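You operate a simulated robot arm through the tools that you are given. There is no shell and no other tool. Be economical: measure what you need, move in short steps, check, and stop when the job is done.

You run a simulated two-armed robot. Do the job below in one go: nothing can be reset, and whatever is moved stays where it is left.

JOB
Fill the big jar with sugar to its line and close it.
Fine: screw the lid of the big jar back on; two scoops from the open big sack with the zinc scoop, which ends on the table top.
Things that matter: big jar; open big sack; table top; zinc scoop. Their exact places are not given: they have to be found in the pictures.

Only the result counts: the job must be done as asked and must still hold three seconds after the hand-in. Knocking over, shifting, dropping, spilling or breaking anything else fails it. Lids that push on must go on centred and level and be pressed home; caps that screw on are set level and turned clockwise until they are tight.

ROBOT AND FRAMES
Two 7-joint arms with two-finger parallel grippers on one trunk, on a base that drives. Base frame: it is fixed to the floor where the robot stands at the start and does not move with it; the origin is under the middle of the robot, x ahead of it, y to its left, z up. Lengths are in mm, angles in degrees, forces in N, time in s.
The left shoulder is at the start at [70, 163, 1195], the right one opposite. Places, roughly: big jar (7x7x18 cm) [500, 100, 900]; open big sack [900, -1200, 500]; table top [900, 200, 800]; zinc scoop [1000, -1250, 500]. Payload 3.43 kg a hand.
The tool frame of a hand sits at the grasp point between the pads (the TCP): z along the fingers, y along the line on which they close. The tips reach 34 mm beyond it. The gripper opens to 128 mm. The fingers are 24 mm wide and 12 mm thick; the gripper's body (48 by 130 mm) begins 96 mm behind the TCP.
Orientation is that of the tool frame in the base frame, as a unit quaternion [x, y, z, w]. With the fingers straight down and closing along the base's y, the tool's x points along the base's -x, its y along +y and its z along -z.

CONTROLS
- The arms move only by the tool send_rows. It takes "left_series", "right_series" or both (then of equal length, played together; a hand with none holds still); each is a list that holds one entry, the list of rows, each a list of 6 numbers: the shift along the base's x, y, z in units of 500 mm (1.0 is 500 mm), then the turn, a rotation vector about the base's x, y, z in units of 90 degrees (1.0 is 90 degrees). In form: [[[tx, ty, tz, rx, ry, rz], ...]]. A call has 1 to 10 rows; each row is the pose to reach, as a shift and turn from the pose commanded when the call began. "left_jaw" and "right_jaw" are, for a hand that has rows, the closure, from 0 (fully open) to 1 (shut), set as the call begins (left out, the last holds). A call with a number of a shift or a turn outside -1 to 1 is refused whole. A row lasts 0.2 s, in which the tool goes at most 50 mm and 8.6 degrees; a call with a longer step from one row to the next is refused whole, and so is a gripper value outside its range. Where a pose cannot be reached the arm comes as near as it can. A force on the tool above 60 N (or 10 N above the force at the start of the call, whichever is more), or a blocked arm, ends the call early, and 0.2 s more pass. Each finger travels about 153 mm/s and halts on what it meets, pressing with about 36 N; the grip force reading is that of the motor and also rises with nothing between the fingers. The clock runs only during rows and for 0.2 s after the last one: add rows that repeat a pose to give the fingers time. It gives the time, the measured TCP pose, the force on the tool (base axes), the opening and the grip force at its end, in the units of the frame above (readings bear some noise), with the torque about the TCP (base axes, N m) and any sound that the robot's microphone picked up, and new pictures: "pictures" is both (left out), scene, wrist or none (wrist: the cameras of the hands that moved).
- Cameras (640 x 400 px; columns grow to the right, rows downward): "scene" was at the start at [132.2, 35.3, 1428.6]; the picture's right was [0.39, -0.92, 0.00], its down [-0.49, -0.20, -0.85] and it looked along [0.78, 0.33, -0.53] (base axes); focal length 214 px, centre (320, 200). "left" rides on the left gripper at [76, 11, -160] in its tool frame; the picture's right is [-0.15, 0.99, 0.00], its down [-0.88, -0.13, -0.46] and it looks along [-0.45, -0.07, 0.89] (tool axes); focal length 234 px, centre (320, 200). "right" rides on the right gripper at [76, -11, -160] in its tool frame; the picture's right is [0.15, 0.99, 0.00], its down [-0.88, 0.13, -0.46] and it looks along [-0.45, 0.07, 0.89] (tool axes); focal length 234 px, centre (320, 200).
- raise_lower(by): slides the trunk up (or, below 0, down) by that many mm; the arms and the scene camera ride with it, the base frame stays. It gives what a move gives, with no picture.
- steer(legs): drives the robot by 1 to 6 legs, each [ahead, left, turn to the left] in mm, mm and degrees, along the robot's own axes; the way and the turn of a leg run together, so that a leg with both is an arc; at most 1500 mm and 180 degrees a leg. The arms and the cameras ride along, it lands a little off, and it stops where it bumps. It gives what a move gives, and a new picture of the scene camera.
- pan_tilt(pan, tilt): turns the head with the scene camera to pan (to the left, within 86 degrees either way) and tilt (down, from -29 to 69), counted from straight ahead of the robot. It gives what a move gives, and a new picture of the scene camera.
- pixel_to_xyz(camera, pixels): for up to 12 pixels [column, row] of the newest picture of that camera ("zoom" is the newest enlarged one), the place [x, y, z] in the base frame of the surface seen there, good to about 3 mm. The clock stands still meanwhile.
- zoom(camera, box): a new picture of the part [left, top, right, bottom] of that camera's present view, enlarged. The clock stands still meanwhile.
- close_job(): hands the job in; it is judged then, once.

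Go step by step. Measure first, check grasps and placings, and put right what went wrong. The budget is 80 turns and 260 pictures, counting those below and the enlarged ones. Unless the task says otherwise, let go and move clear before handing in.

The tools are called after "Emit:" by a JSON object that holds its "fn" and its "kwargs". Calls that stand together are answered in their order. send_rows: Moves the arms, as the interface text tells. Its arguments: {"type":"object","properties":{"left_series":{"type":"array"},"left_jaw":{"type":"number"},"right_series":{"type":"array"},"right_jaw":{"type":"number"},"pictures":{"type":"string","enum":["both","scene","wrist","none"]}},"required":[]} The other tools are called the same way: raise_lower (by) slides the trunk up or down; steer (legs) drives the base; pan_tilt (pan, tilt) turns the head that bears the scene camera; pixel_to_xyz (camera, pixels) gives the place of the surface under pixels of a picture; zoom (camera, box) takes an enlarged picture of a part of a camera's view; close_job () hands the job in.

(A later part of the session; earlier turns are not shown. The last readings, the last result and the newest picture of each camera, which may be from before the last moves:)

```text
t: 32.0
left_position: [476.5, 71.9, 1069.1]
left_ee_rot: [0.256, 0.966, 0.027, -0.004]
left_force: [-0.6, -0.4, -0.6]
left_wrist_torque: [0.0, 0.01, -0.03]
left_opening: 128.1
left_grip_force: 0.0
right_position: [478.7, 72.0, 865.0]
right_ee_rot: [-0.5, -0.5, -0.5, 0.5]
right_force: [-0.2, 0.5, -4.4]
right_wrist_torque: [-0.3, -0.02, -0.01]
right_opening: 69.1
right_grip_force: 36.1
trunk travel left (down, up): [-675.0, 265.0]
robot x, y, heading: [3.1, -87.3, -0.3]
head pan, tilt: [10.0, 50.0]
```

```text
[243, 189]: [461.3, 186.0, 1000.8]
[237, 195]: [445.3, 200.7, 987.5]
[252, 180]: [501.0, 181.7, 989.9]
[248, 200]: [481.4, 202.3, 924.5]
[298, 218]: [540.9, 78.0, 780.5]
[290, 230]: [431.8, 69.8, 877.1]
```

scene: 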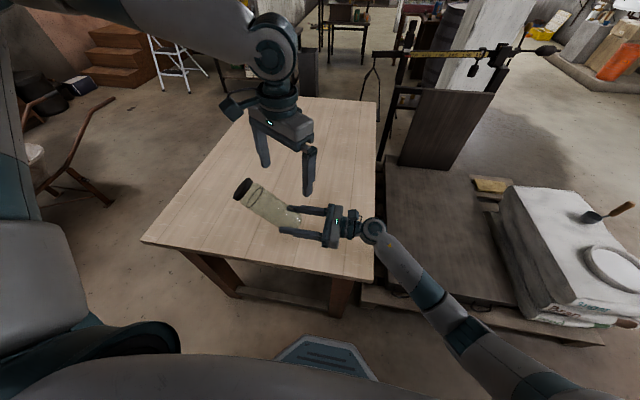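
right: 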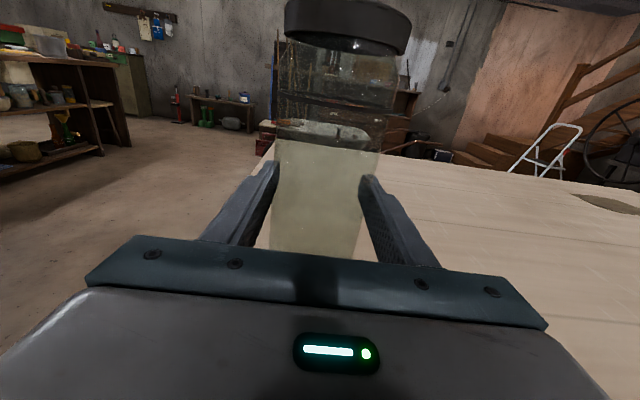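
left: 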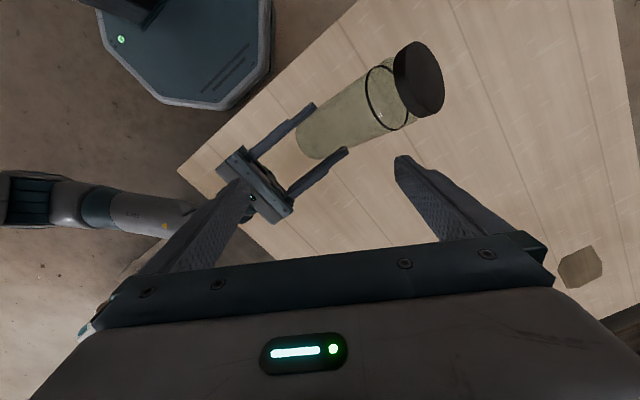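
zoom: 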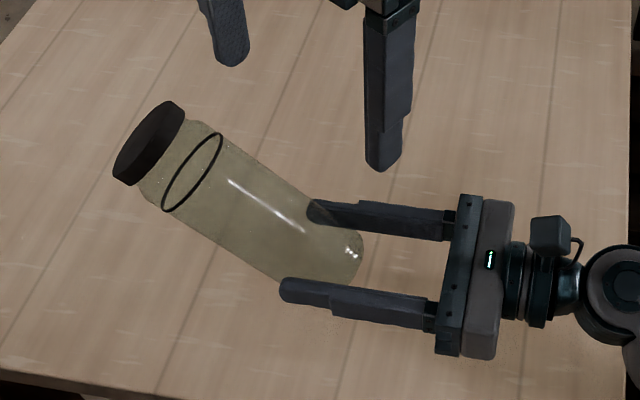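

The jar is empty and still capped. It is held near its base and tilted about 48° toward +y. I'll raise it 40 mm and bring the closed left fingers round to its +y side so I can push it upright in the grip.

Emit:
{"fn": "send_rows", "kwargs": {"right_series": [[[0, 0, 0.02, 0, 0, 0], [0, 0, 0.04, 0, 0, 0], [0, 0, 0.06, 0, 0, 0], [0, 0, 0.08, 0, 0, 0], [0, 0, 0.08, 0, 0, 0], [0, 0, 0.08, 0, 0, 0], [0, 0, 0.08, 0, 0, 0], [0, 0, 0.08, 0, 0, 0], [0, 0, 0.08, 0, 0, 0], [0, 0, 0.08, 0, 0, 0]]], "left_series": [[[0, 0, 0.09, 0, 0, 0], [0, 0, 0.18, 0, 0, 0], [0, 0.05, 0.22, -0.008, -0.001, 0.08], [0, 0.1, 0.22, -0.016, -0.002, 0.16], [0, 0.15, 0.22, -0.024, -0.003, 0.24], [0, 0.2, 0.22, -0.035, -0.005, 0.33], [0, 0.25, 0.22, -0.035, -0.005, 0.33], [0, 0.3, 0.22, -0.035, -0.005, 0.33], [0, 0.35, 0.22, -0.035, -0.005, 0.33], [0, 0.376, 0.22, -0.035, -0.005, 0.33]]], "left_jaw": 1, "pictures": "none"}}

Emit:
{"fn": "send_rows", "kwargs": {"left_series": [[[0, 0, -0.09, 0, 0, 0], [0, 0, -0.18, 0, 0, 0], [0, 0, -0.27, 0, 0, 0], [0, 0, -0.35, 0, 0, 0], [0, 0, -0.35, 0, 0, 0]]], "pictures": "both"}}

```text
t: 34.2
left_position: [477.4, 262.2, 1177.5]
left_ee_rot: [-0.002, 1.0, -0.001, 0.001]
left_force: [0.9, -0.2, -0.2]
left_wrist_torque: [0.0, -0.01, 0.01]
left_opening: 0.2
left_grip_force: 32.9
right_position: [478.5, 71.9, 905.6]
right_ee_rot: [-0.5, -0.5, -0.499, 0.501]
right_force: [-0.6, -0.2, -3.9]
right_wrist_torque: [-0.28, 0.03, -0.01]
right_opening: 69.0
right_grip_force: 35.1
trunk travel left (down, up): [-675.0, 265.0]
robot x, y, heading: [-0.4, -87.3, -0.0]
head pan, tilt: [10.0, 50.0]
```

```text
t: 35.4
left_position: [475.0, 260.2, 1003.4]
left_ee_rot: [-0.001, 1.0, 0.0, 0.0]
left_force: [1.0, -0.7, -0.3]
left_wrist_torque: [-0.01, -0.02, -0.01]
left_opening: 0.0
left_grip_force: 33.5
right_position: [477.7, 71.0, 904.8]
right_ee_rot: [0.5, 0.5, 0.5, -0.5]
right_force: [0.3, -0.2, -5.5]
right_wrist_torque: [-0.29, 0.0, -0.02]
right_opening: 69.0
right_grip_force: 35.8
trunk travel left (down, up): [-675.0, 265.0]
robot x, y, heading: [1.8, -82.2, -0.0]
head pan, tilt: [10.0, 50.0]
```

scene: 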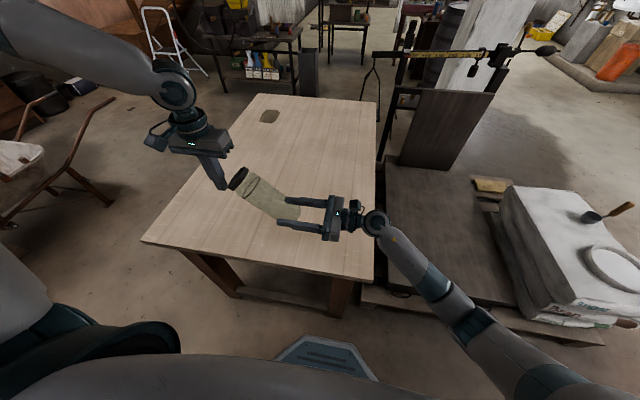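
left: 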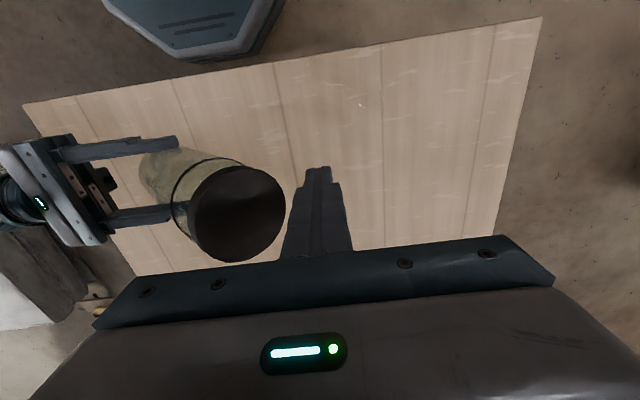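

The closed fingers stand just outside the lid on its +y side. I'll push in -y in small steps.

Emit:
{"fn": "send_rows", "kwargs": {"left_series": [[[0, -0.03, -0.02, 0, 0, 0], [0, -0.06, -0.02, 0, 0, 0], [0, -0.09, -0.02, 0, 0, 0], [0, -0.12, -0.02, 0, 0, 0], [0, -0.15, -0.02, 0, 0, 0], [0, -0.18, -0.02, 0, 0, 0], [0, -0.21, -0.02, 0, 0, 0], [0, -0.23, -0.02, 0, 0, 0], [0, -0.25, -0.02, 0, 0, 0], [0, -0.25, -0.02, 0, 0, 0]]], "pictures": "both"}}

```text
t: 37.6
left_position: [476.6, 135.2, 994.1]
left_ee_rot: [-0.001, 1.0, 0.0, 0.0]
left_force: [-0.9, 12.3, 13.2]
left_wrist_torque: [-0.27, 0.0, -0.03]
left_opening: 0.1
left_grip_force: 32.6
right_position: [478.2, 72.0, 906.1]
right_ee_rot: [-0.5, -0.5, -0.5, 0.5]
right_force: [-0.1, -11.4, -17.4]
right_wrist_torque: [0.48, 0.01, -0.01]
right_opening: 69.2
right_grip_force: 36.0
trunk travel left (down, up): [-675.0, 265.0]
robot x, y, heading: [-0.4, -82.5, 0.1]
head pan, tilt: [10.0, 50.0]
```

scene: 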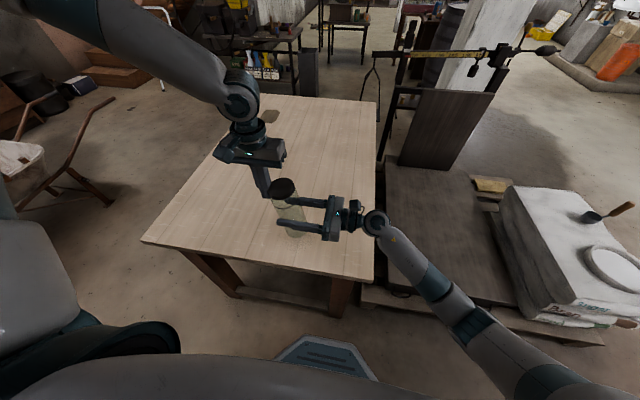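
left: 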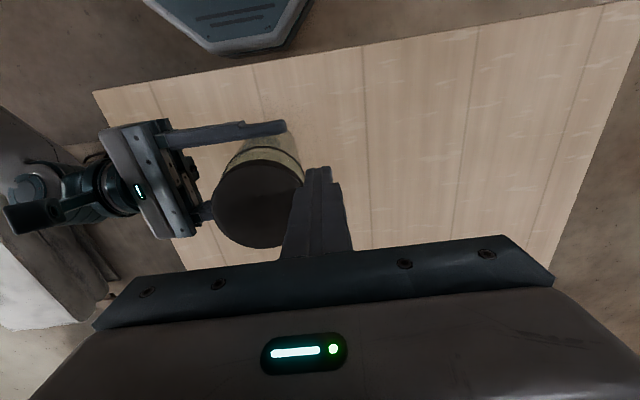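

The jar is coming upright. I'll measure the lid's remaining tilt.

Emit:
{"fn": "pixel_to_xyz", "kwargs": {"camera": "left", "pixels": [[254, 204], [225, 200], [280, 205], [254, 175], [254, 235], [292, 180]]}}

Emit:
{"fn": "zoom", "kwargs": {"camera": "scene", "box": [230, 160, 350, 260]}}

```text
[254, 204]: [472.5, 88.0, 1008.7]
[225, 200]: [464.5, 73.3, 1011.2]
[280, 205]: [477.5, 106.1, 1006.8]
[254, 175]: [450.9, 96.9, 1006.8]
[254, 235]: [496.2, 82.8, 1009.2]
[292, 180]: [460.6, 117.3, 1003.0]
```

```text
4.00 times, centred on (290, 210) of scene
```

zoom: 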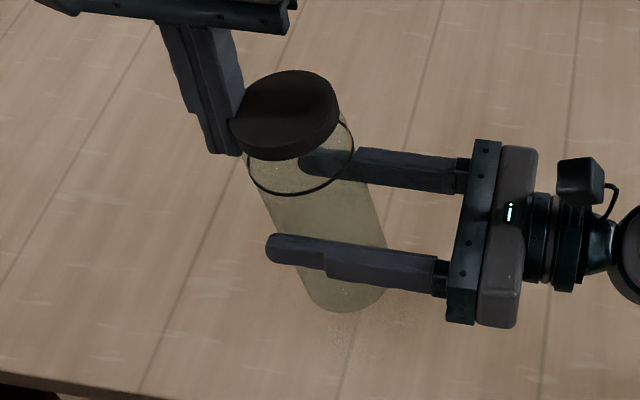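

The lid still leans about 10°. I'll push another 18 mm and then retreat.

Emit:
{"fn": "send_rows", "kwargs": {"left_series": [[[0, -0.012, 0, 0, 0, 0], [0, -0.024, 0, 0, 0, 0], [0, -0.036, 0, 0, 0, 0], [0, -0.036, 0, 0, 0, 0]]], "pictures": "wrist"}}

Emit:
{"fn": "pixel_to_xyz", "kwargs": {"camera": "left", "pixels": [[254, 204], [225, 200], [280, 205], [254, 175], [254, 235], [285, 180]]}}

```text
t: 38.6
left_position: [478.0, 117.5, 993.3]
left_ee_rot: [-0.002, 1.0, 0.0, 0.001]
left_force: [2.9, 19.0, 12.3]
left_wrist_torque: [0.55, -0.1, 0.02]
left_opening: 0.0
left_grip_force: 32.8
right_position: [477.9, 70.9, 904.8]
right_ee_rot: [0.501, 0.5, 0.499, -0.5]
right_force: [-3.5, -19.4, -16.9]
right_wrist_torque: [0.62, -0.23, 0.11]
right_opening: 69.6
right_grip_force: 35.7
trunk travel left (down, up): [-675.0, 265.0]
robot x, y, heading: [-0.2, -82.9, -0.2]
head pan, tilt: [10.0, 50.0]
```

left: 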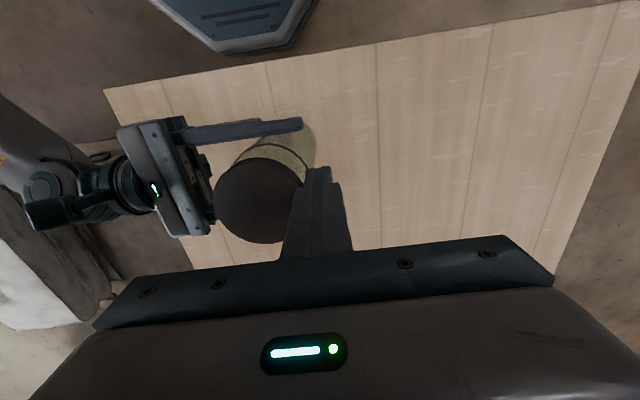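

```text
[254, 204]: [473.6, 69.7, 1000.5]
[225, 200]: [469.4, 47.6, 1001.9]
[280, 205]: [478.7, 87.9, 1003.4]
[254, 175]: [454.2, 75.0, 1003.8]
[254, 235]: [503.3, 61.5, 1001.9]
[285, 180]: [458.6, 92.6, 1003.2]
```

The lid is level now with its top at ≈1002, so the base is about 26 mm above the table. I'll retreat the left hand and lower the jar gently onto the table.

Emit:
{"fn": "send_rows", "kwargs": {"left_series": [[[0, 0.05, 0, 0, 0, 0], [0, 0.1, 0.03, 0, 0, 0], [0, 0.1, 0.1, 0, 0, 0], [0, 0.1, 0.16, 0, 0, 0], [0, 0.06, 0.2, 0, 0, 0], [0, 0, 0.2, 0, 0, 0], [0, -0.04, 0.2, 0, 0, 0], [0, -0.08, 0.2, 0, 0, 0]]], "left_jaw": 0, "right_series": [[[0, 0, 0, 0, 0, 0], [0, 0, 0, 0, 0, 0], [0, 0, -0.01, 0, 0, 0], [0, 0, -0.02, 0, 0, 0], [0, 0, -0.03, 0, 0, 0], [0, 0, -0.04, 0, 0, 0], [0, 0, -0.048, 0, 0, 0], [0, 0, -0.055, 0, 0, 0]]], "pictures": "both"}}

```text
t: 40.4
left_position: [476.8, 75.3, 1095.2]
left_ee_rot: [-0.002, 1.0, 0.0, 0.001]
left_force: [0.5, 0.0, 0.4]
left_wrist_torque: [-0.02, 0.01, -0.03]
left_opening: 127.9
left_grip_force: 0.2
right_position: [479.3, 72.6, 884.1]
right_ee_rot: [0.498, 0.498, 0.504, -0.5]
right_force: [4.5, 1.8, 27.7]
right_wrist_torque: [-0.35, -0.3, 0.07]
right_opening: 69.1
right_grip_force: 36.2
trunk travel left (down, up): [-675.0, 265.0]
robot x, y, heading: [-0.5, -85.5, -0.3]
head pan, tilt: [10.0, 50.0]
```

scene: 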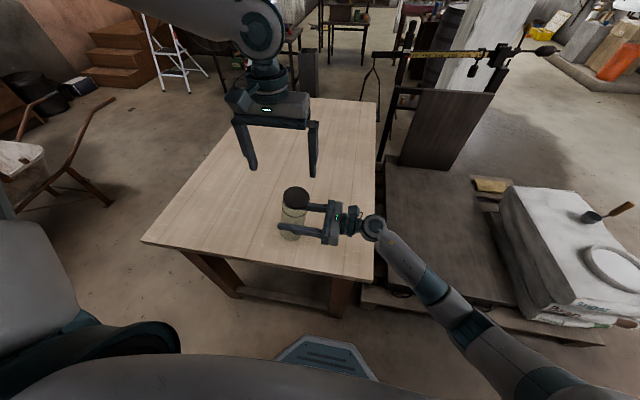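
right: 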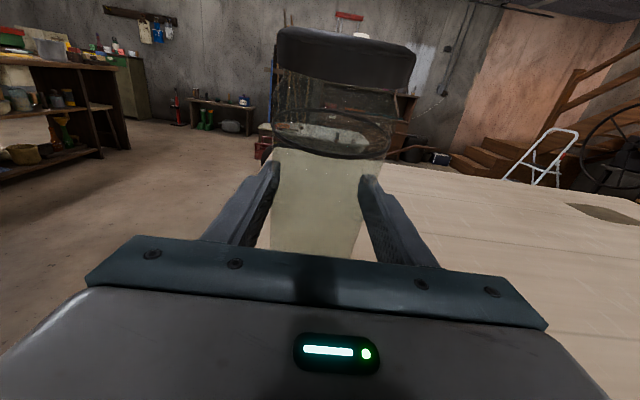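
left: 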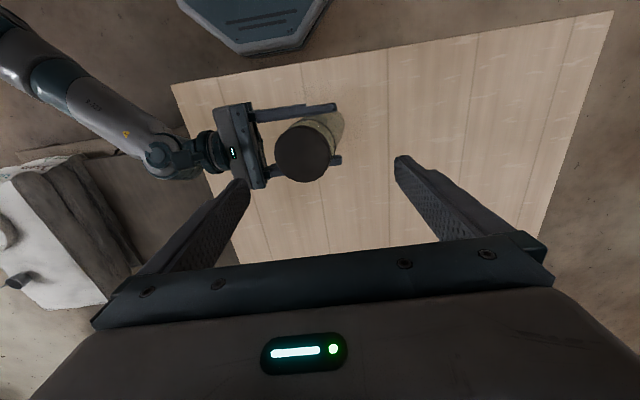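

The jar is pressed on the table at about 28 N. I'll check the level of the lid.

Emit:
{"fn": "pixel_to_xyz", "kwargs": {"camera": "left", "pixels": [[304, 153], [282, 153], [325, 153], [304, 132], [304, 174]]}}

Emit:
{"fn": "zoom", "kwargs": {"camera": "scene", "box": [240, 160, 360, 260]}}

```text
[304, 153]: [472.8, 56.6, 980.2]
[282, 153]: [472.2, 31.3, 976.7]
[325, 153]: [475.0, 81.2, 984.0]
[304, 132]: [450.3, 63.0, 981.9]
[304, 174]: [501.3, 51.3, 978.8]
```

```text
4.00 times, centred on (300, 210) of scene
```

zoom: 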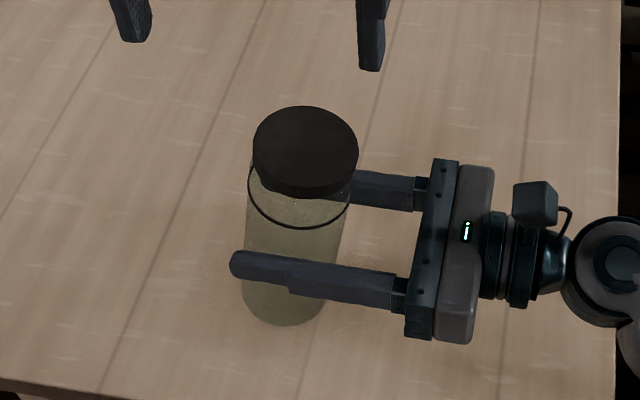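

The jar leans about 8° toward -y, well inside its tipping angle. I'll loosen the right grip just enough for it to settle flat.

Emit:
{"fn": "send_rows", "kwargs": {"right_series": [[[0, 0, 0, 0, 0, 0], [0, 0, 0, 0, 0, 0], [0, 0, 0, 0, 0, 0], [0, 0, 0, 0, 0, 0]]], "right_jaw": 0.35, "left_series": [[[0, 0, 0, 0, 0, 0], [0, 0, 0, 0, 0, 0], [0, 0, 0, 0, 0, 0], [0, 0, 0, 0, 0, 0]]], "pictures": "wrist"}}

Emit:
{"fn": "pixel_to_xyz", "kwargs": {"camera": "left", "pixels": [[304, 153], [282, 153], [325, 153], [304, 132], [304, 174]]}}

Emit:
{"fn": "zoom", "kwargs": {"camera": "left", "box": [250, 90, 370, 200]}}

```text
t: 41.4
left_position: [475.5, 76.4, 1094.7]
left_ee_rot: [-0.003, 1.0, 0.001, 0.001]
left_force: [0.9, -0.1, -0.8]
left_wrist_torque: [0.0, -0.01, -0.01]
left_opening: 128.1
left_grip_force: 0.2
right_position: [478.5, 72.4, 877.7]
right_ee_rot: [0.501, 0.499, 0.5, -0.5]
right_force: [0.4, -0.1, -0.4]
right_wrist_torque: [-0.01, 0.01, 0.0]
right_opening: 83.0
right_grip_force: 0.1
trunk travel left (down, up): [-675.0, 265.0]
robot x, y, heading: [-0.4, -85.8, 0.0]
head pan, tilt: [10.0, 50.0]
```

right: 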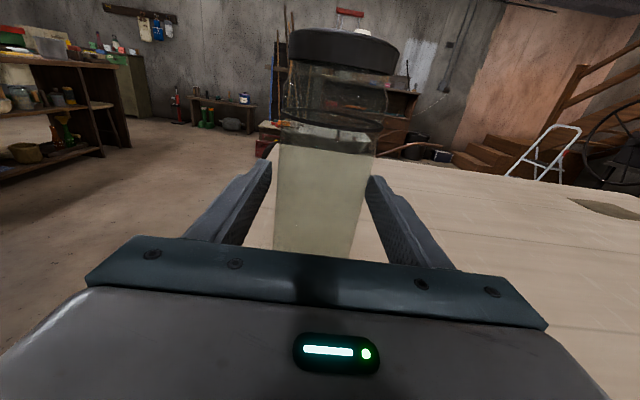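
left: 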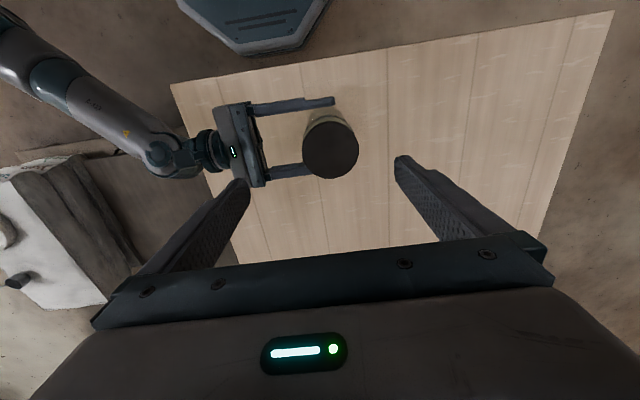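

```text
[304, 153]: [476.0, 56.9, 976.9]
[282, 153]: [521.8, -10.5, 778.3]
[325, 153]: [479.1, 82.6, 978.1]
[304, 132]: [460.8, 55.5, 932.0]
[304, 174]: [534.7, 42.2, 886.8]
```

```text
3.64 times, centred on (310, 145) of left
```

zoom: 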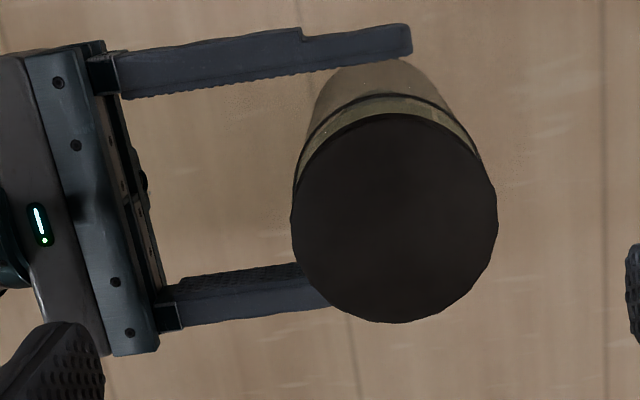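

The jar stands flat again with its lid top at 977 and its centre at about (476,89). I'll advance the right hand 15 mm, regrip, and wind the left hand to -63° above the lid.

Emit:
{"fn": "send_rows", "kwargs": {"right_series": [[[0, 0.015, 0, 0, 0, 0], [0, 0.03, 0, 0, 0, 0], [0, 0.03, 0, 0, 0, 0], [0, 0.03, 0, 0, 0, 0], [0, 0.03, 0, 0, 0, 0], [0, 0.03, 0, 0, 0, 0], [0, 0.03, 0, 0, 0, 0], [0, 0.03, 0, 0, 0, 0]]], "left_series": [[[0, 0.012, 0, 0, 0, -0.09], [0, 0.024, 0, 0, 0, -0.18], [0, 0.024, 0, 0, 0, -0.27], [0, 0.024, 0, 0, 0, -0.36], [0, 0.024, 0, 0, 0, -0.45], [0, 0.024, 0, 0, 0, -0.54], [0, 0.024, 0, 0, 0, -0.63], [0, 0.024, 0, 0, 0, -0.7]]], "pictures": "none"}}

Emit:
{"fn": "send_rows", "kwargs": {"right_series": [[[0, 0, 0, 0, 0, 0], [0, 0, 0, 0, 0, 0], [0, 0, 0, 0, 0, 0]]], "right_jaw": 1, "left_series": [[[0, 0, 0, 0, 0, 0], [0, 0, 0, 0, 0, 0], [0, 0, 0, 0, 0, 0]]], "pictures": "wrist"}}

Emit:
{"fn": "zoom", "kwargs": {"camera": "left", "box": [260, 100, 380, 220]}}

Emit:
{"fn": "pixel_to_xyz", "kwargs": {"camera": "left", "pixels": [[320, 155], [310, 155], [330, 155], [320, 145], [320, 165]]}}

```text
t: 43.2
left_position: [476.6, 87.7, 1094.2]
left_ee_rot: [0.522, 0.853, 0.0, 0.0]
left_force: [-0.3, -0.3, -0.1]
left_wrist_torque: [0.0, 0.0, 0.0]
left_opening: 128.1
left_grip_force: 0.0
right_position: [478.4, 86.1, 879.3]
right_ee_rot: [0.501, 0.499, 0.5, -0.5]
right_force: [0.1, -0.2, 0.2]
right_wrist_torque: [0.04, 0.03, 0.04]
right_opening: 83.2
right_grip_force: 0.0
trunk travel left (down, up): [-675.0, 265.0]
robot x, y, heading: [1.8, -84.1, -0.1]
head pan, tilt: [10.0, 50.0]
```

```text
t: 44.0
left_position: [476.9, 88.8, 1094.2]
left_ee_rot: [0.52, 0.854, 0.0, 0.0]
left_force: [-0.6, -1.3, -0.8]
left_wrist_torque: [-0.01, -0.02, 0.01]
left_opening: 128.0
left_grip_force: 0.1
right_position: [477.5, 87.6, 879.2]
right_ee_rot: [0.5, 0.5, 0.5, -0.5]
right_force: [1.2, 0.0, -0.1]
right_wrist_torque: [-0.04, -0.02, 0.03]
right_opening: 69.4
right_grip_force: 36.2
trunk travel left (down, up): [-675.0, 265.0]
robot x, y, heading: [2.5, -83.0, 0.0]
head pan, tilt: [10.0, 50.0]
```

right: 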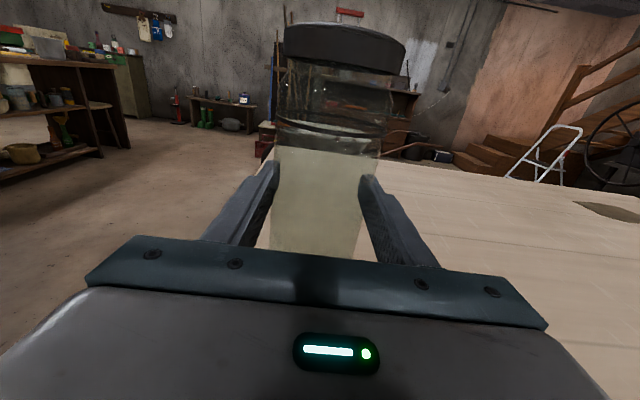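
left: 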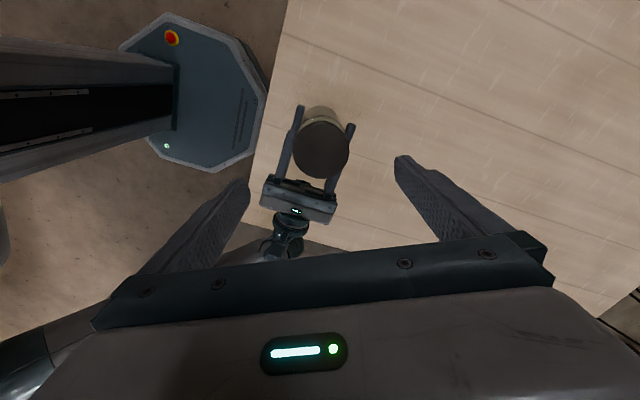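

```text
3.33 times, centred on (320, 160) of left
```

zoom: 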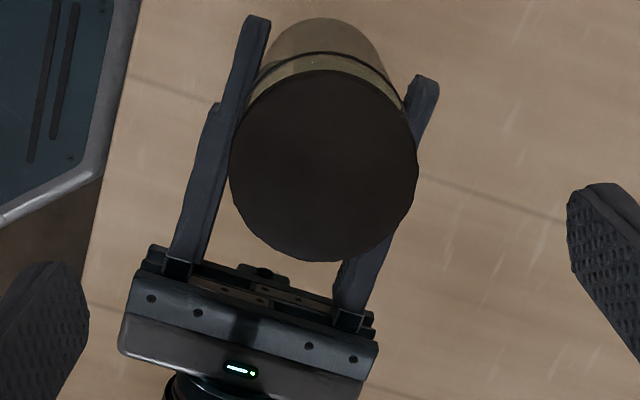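

```text
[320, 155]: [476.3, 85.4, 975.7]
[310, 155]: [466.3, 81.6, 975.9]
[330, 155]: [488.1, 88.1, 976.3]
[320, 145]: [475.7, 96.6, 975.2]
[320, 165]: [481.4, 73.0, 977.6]
```

The lid centre is at about (477,90), directly under the left hand. I'll descend and close on it.

Emit:
{"fn": "send_rows", "kwargs": {"left_series": [[[0, 0.001, -0.08, 0, 0, 0], [0, 0.001, -0.16, 0, 0, 0], [0, 0.001, -0.22, 0, 0, 0], [0, 0.001, -0.22, 0, 0, 0]]], "pictures": "none"}}

Emit:
{"fn": "send_rows", "kwargs": {"left_series": [[[0, 0, 0, 0, 0, 0], [0, 0, 0, 0, 0, 0], [0, 0, 0, 0, 0, 0], [0, 0, 0, 0, 0, 0]]], "left_jaw": 1, "pictures": "wrist"}}

```text
t: 45.0
left_position: [476.8, 90.0, 983.9]
left_ee_rot: [0.521, 0.853, -0.001, 0.001]
left_force: [-1.1, -0.1, -0.5]
left_wrist_torque: [-0.02, 0.0, 0.0]
left_opening: 128.0
left_grip_force: 0.0
right_position: [478.3, 87.2, 878.2]
right_ee_rot: [0.501, 0.499, 0.5, -0.5]
right_force: [0.2, 0.5, 2.5]
right_wrist_torque: [0.04, 0.14, -0.07]
right_opening: 69.4
right_grip_force: 36.2
trunk travel left (down, up): [-675.0, 265.0]
robot x, y, heading: [-3.5, -86.9, -0.4]
head pan, tilt: [10.0, 50.0]
```

```text
t: 46.0
left_position: [476.7, 90.3, 985.1]
left_ee_rot: [0.521, 0.854, 0.0, 0.001]
left_force: [-1.0, 0.0, 4.5]
left_wrist_torque: [0.06, 0.1, 0.47]
left_opening: 66.2
left_grip_force: 36.3
right_position: [477.0, 87.3, 877.3]
right_ee_rot: [-0.5, -0.5, -0.499, 0.501]
right_force: [2.6, 3.0, -0.3]
right_wrist_torque: [0.23, -0.01, -0.56]
right_opening: 69.4
right_grip_force: 35.7
trunk travel left (down, up): [-675.0, 265.0]
robot x, y, heading: [-0.5, -85.4, -0.2]
head pan, tilt: [10.0, 50.0]
```

left: 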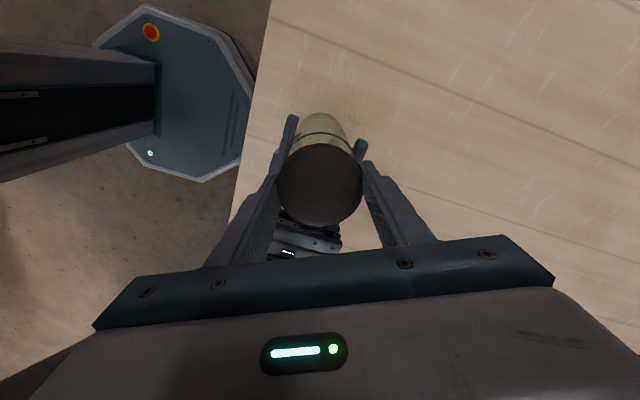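

The grip is well centred with almost no side load. I'll turn 81° anticlockwise with a small rise.

Emit:
{"fn": "send_rows", "kwargs": {"left_series": [[[0, 0, 0, 0, 0, 0.09], [0, 0, 0, 0, 0, 0.18], [0, 0, 0.0005, 0, 0, 0.27], [0, 0, 0.0005, 0, 0, 0.36], [0, 0, 0.001, 0, 0, 0.45], [0, 0, 0.001, 0, 0, 0.54], [0, 0, 0.0015, 0, 0, 0.63], [0, 0, 0.0015, 0, 0, 0.72], [0, 0, 0.002, 0, 0, 0.81], [0, 0, 0.002, 0, 0, 0.9]]], "pictures": "none"}}

```text
t: 48.2
left_position: [476.2, 88.1, 986.1]
left_ee_rot: [-0.159, 0.987, 0.001, 0.002]
left_force: [0.5, -10.6, 29.0]
left_wrist_torque: [-0.53, 0.03, -0.79]
left_opening: 66.4
left_grip_force: 35.8
right_position: [476.7, 86.3, 878.2]
right_ee_rot: [0.5, 0.5, 0.5, -0.5]
right_force: [4.0, 8.3, -4.1]
right_wrist_torque: [-0.27, -0.27, 0.68]
right_opening: 69.6
right_grip_force: 36.0
trunk travel left (down, up): [-675.0, 265.0]
robot x, y, heading: [-0.6, -82.9, -0.0]
head pan, tilt: [10.0, 50.0]
```

The lid pushes up with 29 N, so it is rising. I'll follow with more lift over the next 54°.

Emit:
{"fn": "send_rows", "kwargs": {"left_series": [[[0, 0, 0.002, 0, 0, 0.0], [0, 0, 0.003, 0, 0, 0.09], [0, 0, 0.0035, 0, 0, 0.18], [0, 0, 0.004, 0, 0, 0.27], [0, 0, 0.0045, 0, 0, 0.36], [0, 0, 0.005, 0, 0, 0.45], [0, 0, 0.0055, 0, 0, 0.54], [0, 0, 0.006, 0, 0, 0.62]]], "pictures": "wrist"}}

```text
t: 50.0
left_position: [476.5, 90.0, 988.2]
left_ee_rot: [-0.603, 0.798, 0.0, 0.001]
left_force: [5.1, -3.5, 2.1]
left_wrist_torque: [-0.19, -0.23, -0.09]
left_opening: 66.0
left_grip_force: 35.9
right_position: [478.5, 87.8, 878.2]
right_ee_rot: [0.501, 0.499, 0.501, -0.499]
right_force: [-5.5, 4.2, 5.2]
right_wrist_torque: [0.19, -0.23, 0.15]
right_opening: 69.5
right_grip_force: 36.4
trunk travel left (down, up): [-675.0, 265.0]
robot x, y, heading: [0.5, -81.4, -0.2]
head pan, tilt: [10.0, 50.0]
```

left: 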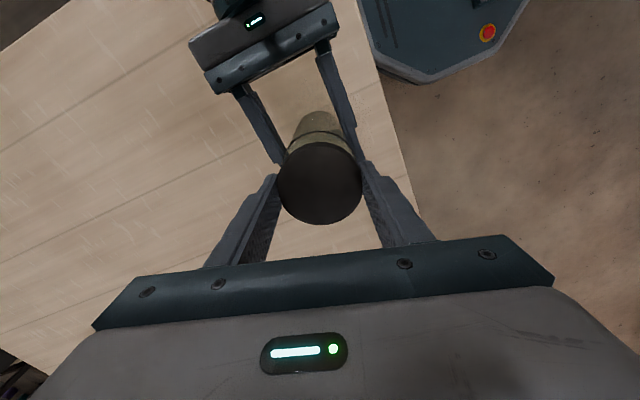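

The turn went smoothly. I'll test whether the lid is free with a small 4 mm lift.

Emit:
{"fn": "send_rows", "kwargs": {"left_series": [[[0, 0, 0.004, 0, 0, 0.0], [0, 0, 0.008, 0, 0, 0.0], [0, 0, 0.008, 0, 0, 0]]], "pictures": "none"}}

```text
t: 50.8
left_position: [475.9, 89.3, 991.0]
left_ee_rot: [-0.602, 0.798, 0.001, 0.001]
left_force: [-0.8, 0.3, 0.2]
left_wrist_torque: [-0.02, -0.02, -0.03]
left_opening: 65.8
left_grip_force: 36.2
right_position: [478.0, 86.8, 879.5]
right_ee_rot: [0.501, 0.499, 0.501, -0.499]
right_force: [-2.6, 0.9, 7.8]
right_wrist_torque: [0.58, 0.27, 0.1]
right_opening: 69.5
right_grip_force: 36.2
trunk travel left (down, up): [-675.0, 265.0]
robot x, y, heading: [-1.3, -82.3, 0.2]
head pan, tilt: [10.0, 50.0]
```

There is no force at all, so the lid is free. I'll lift it clear and check.

Emit:
{"fn": "send_rows", "kwargs": {"left_series": [[[0, 0, 0.02, 0, 0, 0.0], [0, 0, 0.06, 0, 0, 0.0], [0, 0, 0.14, 0, 0, 0], [0, 0, 0.22, 0, 0, 0], [0, 0, 0.3, 0, 0, 0]]], "pictures": "both"}}

Emit:
{"fn": "zoom", "kwargs": {"camera": "scene", "box": [230, 120, 370, 260]}}

```text
t: 52.0
left_position: [474.6, 89.3, 1143.9]
left_ee_rot: [-0.602, 0.798, 0.0, 0.001]
left_force: [-0.5, -0.2, -0.8]
left_wrist_torque: [-0.03, -0.01, 0.02]
left_opening: 65.6
left_grip_force: 35.7
right_position: [477.4, 87.0, 879.2]
right_ee_rot: [0.5, 0.5, 0.501, -0.5]
right_force: [0.2, -1.6, 10.4]
right_wrist_torque: [0.36, -0.02, -0.09]
right_opening: 69.5
right_grip_force: 35.8
trunk travel left (down, up): [-675.0, 265.0]
robot x, y, heading: [-2.3, -84.6, 0.1]
head pan, tilt: [10.0, 50.0]
```

scene: 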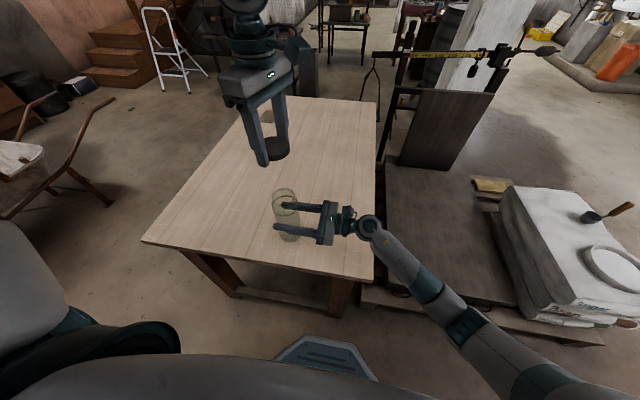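
left: 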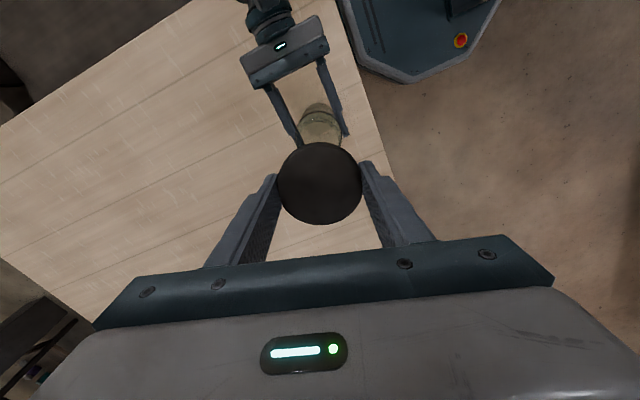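

```text
2.86 times, centred on (300, 190) of scene
```

zoom: 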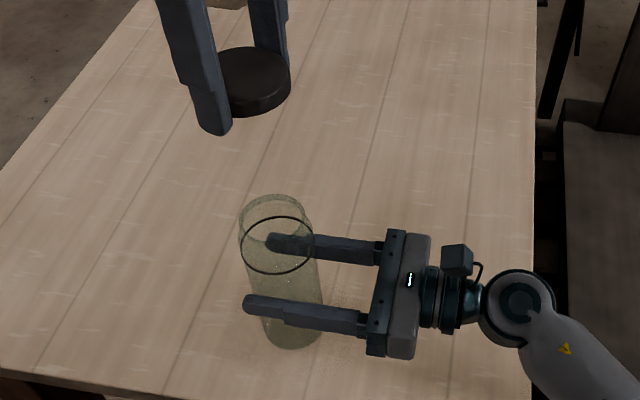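

The lid is in the left hand, and the jar stands open and empty at about (477,89). I'll release the jar, back the right hand out and up, and move the left hand with the lid aside.

Emit:
{"fn": "send_rows", "kwargs": {"right_series": [[[0, 0, 0, 0, 0, 0], [0, 0, 0, 0, 0, 0], [0, 0, 0, 0, 0, 0], [0, -0.08, 0, 0, 0, 0], [0, -0.16, 0, 0, 0, 0], [0, -0.24, 0, 0, 0, 0], [0, -0.32, 0.02, 0, 0, 0], [0, -0.4, 0.07, 0, 0, 0], [0, -0.44, 0.15, 0, 0, 0], [0, -0.48, 0.23, 0, 0, 0]]], "right_jaw": 0, "left_series": [[[0, 0, 0, 0, 0, 0], [0, 0, 0, 0, 0, 0], [0, 0, 0, 0, 0, 0], [0, 0.04, 0.02, 0, 0, 0], [0, 0.08, 0.04, 0, 0, 0], [0, 0.12, 0.06, 0, 0, 0], [0, 0.16, 0.08, 0, 0, 0], [0, 0.2, 0.1, 0, 0, 0], [0, 0.24, 0.12, 0, 0, 0], [0, 0.24, 0.12, 0, 0, 0]]], "pictures": "none"}}

Emit:
{"fn": "pan_tilt", "kwargs": {"pan": -35, "tilt": 40}}

```text
t: 54.2
left_position: [476.0, 209.4, 1201.0]
left_ee_rot: [-0.601, 0.799, 0.0, 0.0]
left_force: [-0.7, 0.4, -0.7]
left_wrist_torque: [0.03, -0.01, -0.02]
left_opening: 65.8
left_grip_force: 35.9
right_position: [478.1, -153.5, 994.1]
right_ee_rot: [-0.5, -0.499, -0.5, 0.501]
right_force: [0.6, 0.5, 0.8]
right_wrist_torque: [-0.01, 0.0, 0.03]
right_opening: 128.1
right_grip_force: 0.1
trunk travel left (down, up): [-675.0, 265.0]
robot x, y, heading: [-1.2, -81.1, 0.2]
head pan, tilt: [10.0, 50.0]
```

```text
t: 55.4
left_position: [475.8, 209.8, 1200.5]
left_ee_rot: [-0.601, 0.799, 0.0, 0.001]
left_force: [1.2, 0.4, -0.9]
left_wrist_torque: [-0.01, 0.01, -0.02]
left_opening: 65.8
left_grip_force: 36.0
right_position: [477.4, -154.9, 993.3]
right_ee_rot: [-0.501, -0.499, -0.499, 0.501]
right_force: [0.1, 0.5, -0.7]
right_wrist_torque: [0.02, 0.03, -0.02]
right_opening: 127.9
right_grip_force: 0.0
trunk travel left (down, up): [-675.0, 265.0]
robot x, y, heading: [1.6, -85.1, -0.4]
head pan, tilt: [-35.0, 40.0]
```

scene: 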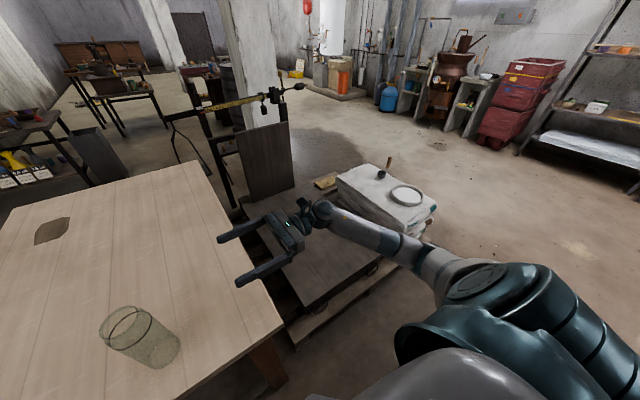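

The view shows the sack with its ring mouth near (407,195), the scoop at (385,170), and open floor. I'll measure the pallet front and drive to the right.

Emit:
{"fn": "pixel_to_xyz", "kwargs": {"camera": "scene", "pixels": [[300, 345], [400, 262], [407, 195], [392, 190], [422, 203], [389, 160], [381, 174], [340, 172], [436, 210], [395, 235], [272, 395]]}}

Emit:
{"fn": "steer", "kwargs": {"legs": [[0, -900, 0]]}}

```text
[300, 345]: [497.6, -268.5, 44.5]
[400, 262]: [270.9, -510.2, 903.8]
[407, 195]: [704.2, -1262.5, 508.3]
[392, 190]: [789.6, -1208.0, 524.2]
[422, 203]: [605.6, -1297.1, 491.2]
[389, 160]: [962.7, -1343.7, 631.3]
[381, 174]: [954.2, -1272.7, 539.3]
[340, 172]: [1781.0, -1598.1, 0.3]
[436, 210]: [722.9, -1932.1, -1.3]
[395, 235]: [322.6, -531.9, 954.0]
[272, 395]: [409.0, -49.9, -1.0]
```

```text
t: 60.1
left_position: [475.6, -698.8, 1201.3]
left_ee_rot: [-0.6, 0.8, 0.001, 0.001]
left_force: [0.0, -0.3, 0.1]
left_wrist_torque: [-0.04, -0.01, -0.02]
left_opening: 66.2
left_grip_force: 36.0
right_position: [475.8, -1060.7, 993.0]
right_ee_rot: [0.502, 0.498, 0.501, -0.499]
right_force: [-0.5, -0.5, -0.8]
right_wrist_torque: [0.01, -0.01, 0.03]
right_opening: 127.8
right_grip_force: 0.1
trunk travel left (down, up): [-675.0, 265.0]
robot x, y, heading: [0.7, -989.3, -0.0]
head pan, tilt: [-35.0, 40.0]
```

scene: 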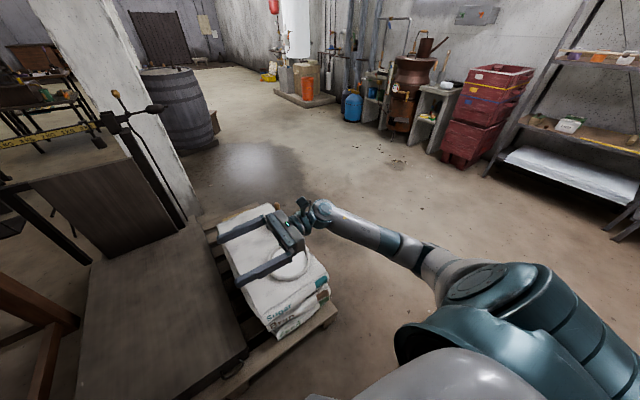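

The right hand hides the sack in this view. I'll turn it back toward pointing down and raise it, so its wrist camera can inspect the sack and scoop.

Emit:
{"fn": "send_rows", "kwargs": {"right_series": [[[0, 0, 0.03, -0.0549, -0.0549, 0.0549], [0, 0, 0.06, -0.1098, -0.1098, 0.1098], [0, 0, 0.09, -0.1647, -0.1647, 0.1647], [0, 0, 0.12, -0.2196, -0.2196, 0.2196], [0, 0, 0.15, -0.2745, -0.2745, 0.2745], [0, -0.04, 0.18, -0.3294, -0.3294, 0.3294], [0, -0.08, 0.2, -0.3843, -0.3843, 0.3843], [0, -0.12, 0.2, -0.4392, -0.4392, 0.4392], [0, -0.16, 0.2, -0.4941, -0.4941, 0.4941], [0, -0.2, 0.2, -0.549, -0.549, 0.549]]], "pictures": "none"}}

Emit:
{"fn": "send_rows", "kwargs": {"right_series": [[[0, 0, 0, -0.0549, -0.0549, 0.0549], [0, -0.02, 0, -0.1098, -0.1098, 0.1098], [0.02, -0.04, 0, -0.1647, -0.1647, 0.1647], [0.04, -0.06, 0, -0.2202, -0.2202, 0.2202], [0.08, -0.08, 0, -0.2202, -0.2202, 0.2202]]], "pictures": "both"}}

Emit:
{"fn": "pan_tilt", "kwargs": {"pan": -15, "tilt": 45}}

```text
t: 62.3
left_position: [474.8, -698.5, 1200.6]
left_ee_rot: [-0.601, 0.799, 0.001, 0.001]
left_force: [0.8, 0.2, 0.0]
left_wrist_torque: [0.01, 0.0, 0.01]
left_opening: 65.8
left_grip_force: 36.3
right_position: [475.4, -1162.7, 1094.2]
right_ee_rot: [0.171, 0.955, 0.172, -0.17]
right_force: [0.1, -0.2, 0.1]
right_wrist_torque: [-0.02, 0.02, 0.02]
right_opening: 127.9
right_grip_force: 0.1
trunk travel left (down, up): [-675.0, 265.0]
robot x, y, heading: [1.2, -988.2, -0.1]
head pan, tilt: [-35.0, 40.0]
```

```text
refused: row 4 steps farther than a row can; nothing moved
```

```text
t: 63.1
left_position: [475.4, -698.7, 1201.1]
left_ee_rot: [-0.601, 0.8, 0.0, 0.001]
left_force: [0.1, -0.2, 0.2]
left_wrist_torque: [0.01, -0.03, -0.02]
left_opening: 65.9
left_grip_force: 35.9
right_position: [475.9, -1160.8, 1093.9]
right_ee_rot: [0.173, 0.954, 0.173, -0.171]
right_force: [0.4, 0.4, -1.1]
right_wrist_torque: [-0.02, 0.01, 0.01]
right_opening: 128.1
right_grip_force: 0.1
trunk travel left (down, up): [-675.0, 265.0]
robot x, y, heading: [-4.4, -987.9, -0.1]
head pan, tilt: [-15.0, 45.0]
```

scene: 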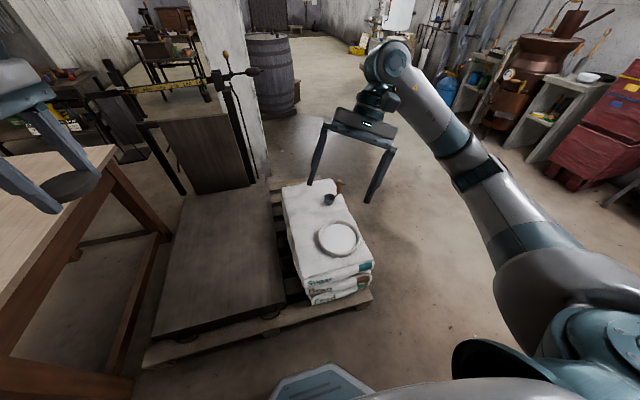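

There is a clear view of the mouth at (338,239) and the scoop at (330,197). I'll zoom and measure.

Emit:
{"fn": "zoom", "kwargs": {"camera": "scene", "box": [270, 160, 390, 310]}}

Emit:
{"fn": "pixel_to_xyz", "kwargs": {"camera": "scene", "pixels": [[338, 239], [318, 238], [359, 238], [338, 223], [340, 256], [328, 199], [340, 186], [355, 308], [370, 295], [146, 365], [300, 180]]}}

Emit:
{"fn": "send_rows", "kwargs": {"right_series": [[[0, 0, 0, -0.0549, -0.0549, 0.0549], [0, -0.02, 0, -0.1098, -0.1098, 0.1098], [0.04, -0.04, 0, -0.1647, -0.1647, 0.1647], [0.1, -0.06, 0, -0.2196, -0.2196, 0.2196], [0.18, -0.08, 0, -0.2202, -0.2202, 0.2202], [0.26, -0.08, 0, -0.2202, -0.2202, 0.2202]]], "pictures": "wrist"}}

```text
2.67 times, centred on (330, 235) of scene
```

zoom: 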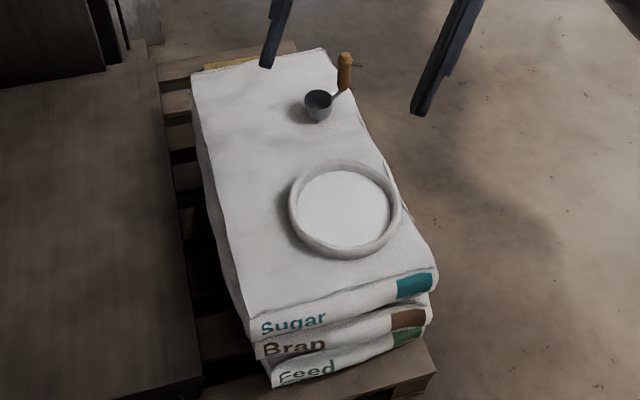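

```text
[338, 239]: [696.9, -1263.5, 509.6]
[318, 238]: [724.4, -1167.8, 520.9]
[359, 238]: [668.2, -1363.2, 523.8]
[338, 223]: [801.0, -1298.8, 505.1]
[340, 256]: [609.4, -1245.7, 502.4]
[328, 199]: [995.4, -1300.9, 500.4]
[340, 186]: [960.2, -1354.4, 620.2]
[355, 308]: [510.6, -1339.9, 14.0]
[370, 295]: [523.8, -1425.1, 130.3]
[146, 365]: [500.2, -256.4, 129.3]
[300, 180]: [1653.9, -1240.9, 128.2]
```

```text
t: 64.5
left_position: [477.4, -697.7, 1200.9]
left_ee_rot: [-0.6, 0.8, 0.001, -0.001]
left_force: [0.6, 0.8, -0.5]
left_wrist_torque: [0.0, 0.01, 0.03]
left_opening: 65.9
left_grip_force: 36.3
right_position: [607.7, -1200.0, 1093.7]
right_ee_rot: [0.001, 1.0, 0.002, 0.0]
right_force: [-1.4, 0.0, 0.3]
right_wrist_torque: [-0.04, 0.01, -0.01]
right_opening: 128.0
right_grip_force: 0.0
trunk travel left (down, up): [-675.0, 265.0]
robot x, y, heading: [-1.4, -993.4, -0.6]
head pan, tilt: [-15.0, 45.0]
```

right: 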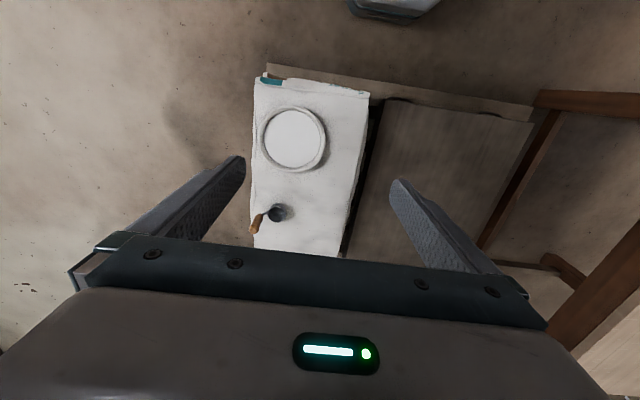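

The mouth centre is at about (703,-1264) with its ring top at 523. I'll zoom on the scoop and check the front edge of the robot base.

Emit:
{"fn": "zoom", "kwargs": {"camera": "right", "box": [235, 185, 315, 245]}}

Emit:
{"fn": "pixel_to_xyz", "kwargs": {"camera": "right", "pixels": [[254, 230], [257, 222], [260, 216], [265, 213], [272, 206], [280, 212], [288, 212], [278, 219], [294, 139], [395, 20], [300, 230]]}}

Emit:
{"fn": "zoom", "kwargs": {"camera": "scene", "box": [300, 170, 370, 220]}}

```text
6.67 times, centred on (275, 215) of right
```

zoom: 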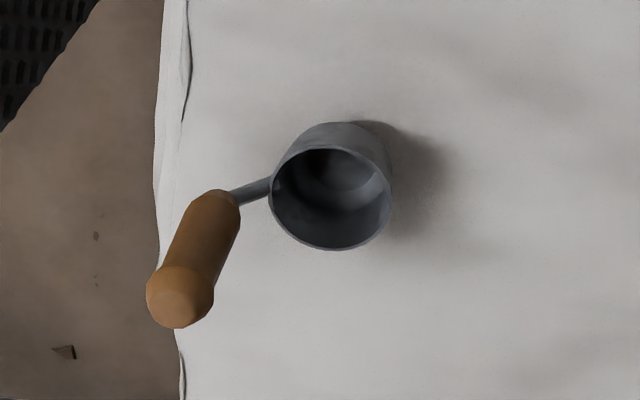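

```text
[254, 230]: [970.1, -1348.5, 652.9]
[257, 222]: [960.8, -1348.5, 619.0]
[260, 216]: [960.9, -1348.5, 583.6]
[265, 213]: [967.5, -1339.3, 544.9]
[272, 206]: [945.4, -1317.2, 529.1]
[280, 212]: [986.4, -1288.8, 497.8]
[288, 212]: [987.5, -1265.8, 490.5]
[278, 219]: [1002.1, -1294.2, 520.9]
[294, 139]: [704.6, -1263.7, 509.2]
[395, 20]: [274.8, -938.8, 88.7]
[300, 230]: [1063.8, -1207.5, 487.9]
```

```text
8.00 times, centred on (335, 195) of scene
```

zoom: 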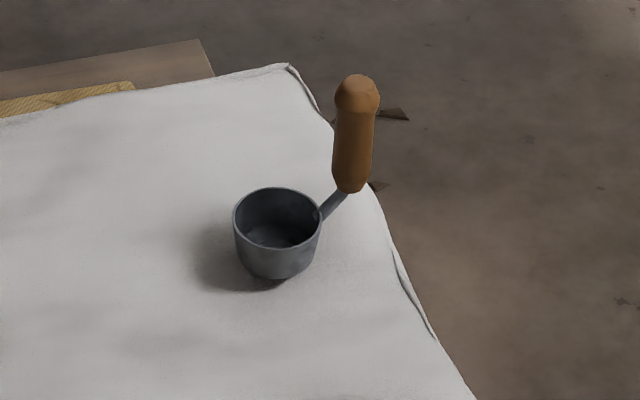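

The scoop is an upright cup with a vertical handle at about (964,-1349), z 555–653. The pallet front at x≈500 keeps the base too far away, so I'll go round to the sack's -y side. First I'll drive right and look at the floor there.

Emit:
{"fn": "pan_tilt", "kwargs": {"pan": -60, "tilt": 30}}

Emit:
{"fn": "pixel_to_xyz", "kwargs": {"camera": "scene", "pixels": [[100, 300], [200, 350], [300, 250], [330, 200], [400, 220], [250, 200]]}}

```text
t: 65.7
left_position: [476.4, -698.0, 1199.9]
left_ee_rot: [-0.601, 0.8, 0.0, 0.0]
left_force: [-1.4, 0.1, 0.1]
left_wrist_torque: [-0.04, 0.03, -0.02]
left_opening: 66.0
left_grip_force: 35.9
right_position: [607.1, -1200.6, 1092.8]
right_ee_rot: [0.0, 1.0, 0.002, -0.001]
right_force: [-0.3, -0.1, 0.0]
right_wrist_torque: [-0.04, 0.0, 0.01]
right_opening: 128.1
right_grip_force: 0.0
trunk travel left (down, up): [-675.0, 265.0]
robot x, y, heading: [-2.1, -994.1, -0.2]
head pan, tilt: [-60.0, 30.0]
```

scene: 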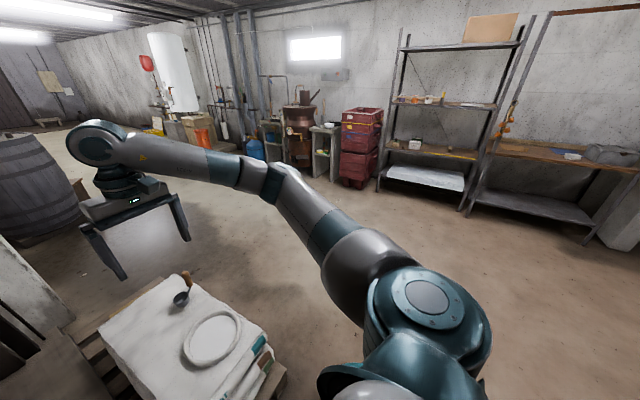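

```text
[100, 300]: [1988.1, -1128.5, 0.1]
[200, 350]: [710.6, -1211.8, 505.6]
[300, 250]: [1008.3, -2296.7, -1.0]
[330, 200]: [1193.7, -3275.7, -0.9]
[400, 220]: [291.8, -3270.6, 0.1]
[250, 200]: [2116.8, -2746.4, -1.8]
```

The floor south of the sack is clear to y≈-3200. I'll drive there, turn to face the sack, and shift along it.

Emit:
{"fn": "steer", "kwargs": {"legs": [[0, -775, 0], [0, 0, 90], [0, -520, 0]]}}

Emit:
{"fn": "pan_tilt", "kwargs": {"pan": -15, "tilt": 55}}

```text
t: 76.3
left_position: [220.0, -1292.2, 1201.6]
left_ee_rot: [0.989, -0.145, -0.001, 0.0]
left_force: [-0.6, -0.2, -1.0]
left_wrist_torque: [-0.02, -0.01, -0.01]
left_opening: 65.7
left_grip_force: 35.9
right_position: [722.7, -1166.8, 1093.2]
right_ee_rot: [-0.704, 0.711, 0.001, -0.002]
right_force: [-0.7, 0.3, -0.1]
right_wrist_torque: [-0.01, 0.0, 0.0]
right_opening: 128.0
right_grip_force: 0.1
trunk travel left (down, up): [-675.0, 265.0]
robot x, y, heading: [504.4, -1771.4, 89.6]
head pan, tilt: [-60.0, 30.0]
```

scene: 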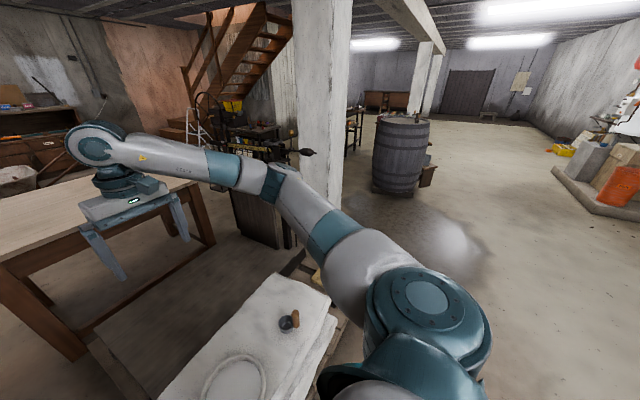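

```text
t: 77.4
left_position: [219.2, -1292.9, 1201.8]
left_ee_rot: [0.989, -0.145, -0.001, 0.0]
left_force: [-0.4, 0.0, -0.3]
left_wrist_torque: [-0.01, 0.0, 0.01]
left_opening: 66.1
left_grip_force: 36.2
right_position: [724.3, -1166.1, 1093.0]
right_ee_rot: [-0.703, 0.711, 0.002, -0.003]
right_force: [-0.2, -0.3, 0.6]
right_wrist_torque: [0.02, 0.01, 0.03]
right_opening: 128.0
right_grip_force: 0.0
trunk travel left (down, up): [-675.0, 265.0]
robot x, y, heading: [506.9, -1772.3, 89.5]
head pan, tilt: [-15.0, 55.0]
```

scene: 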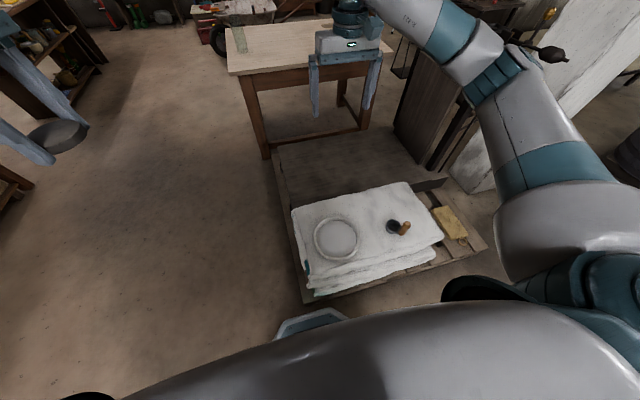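

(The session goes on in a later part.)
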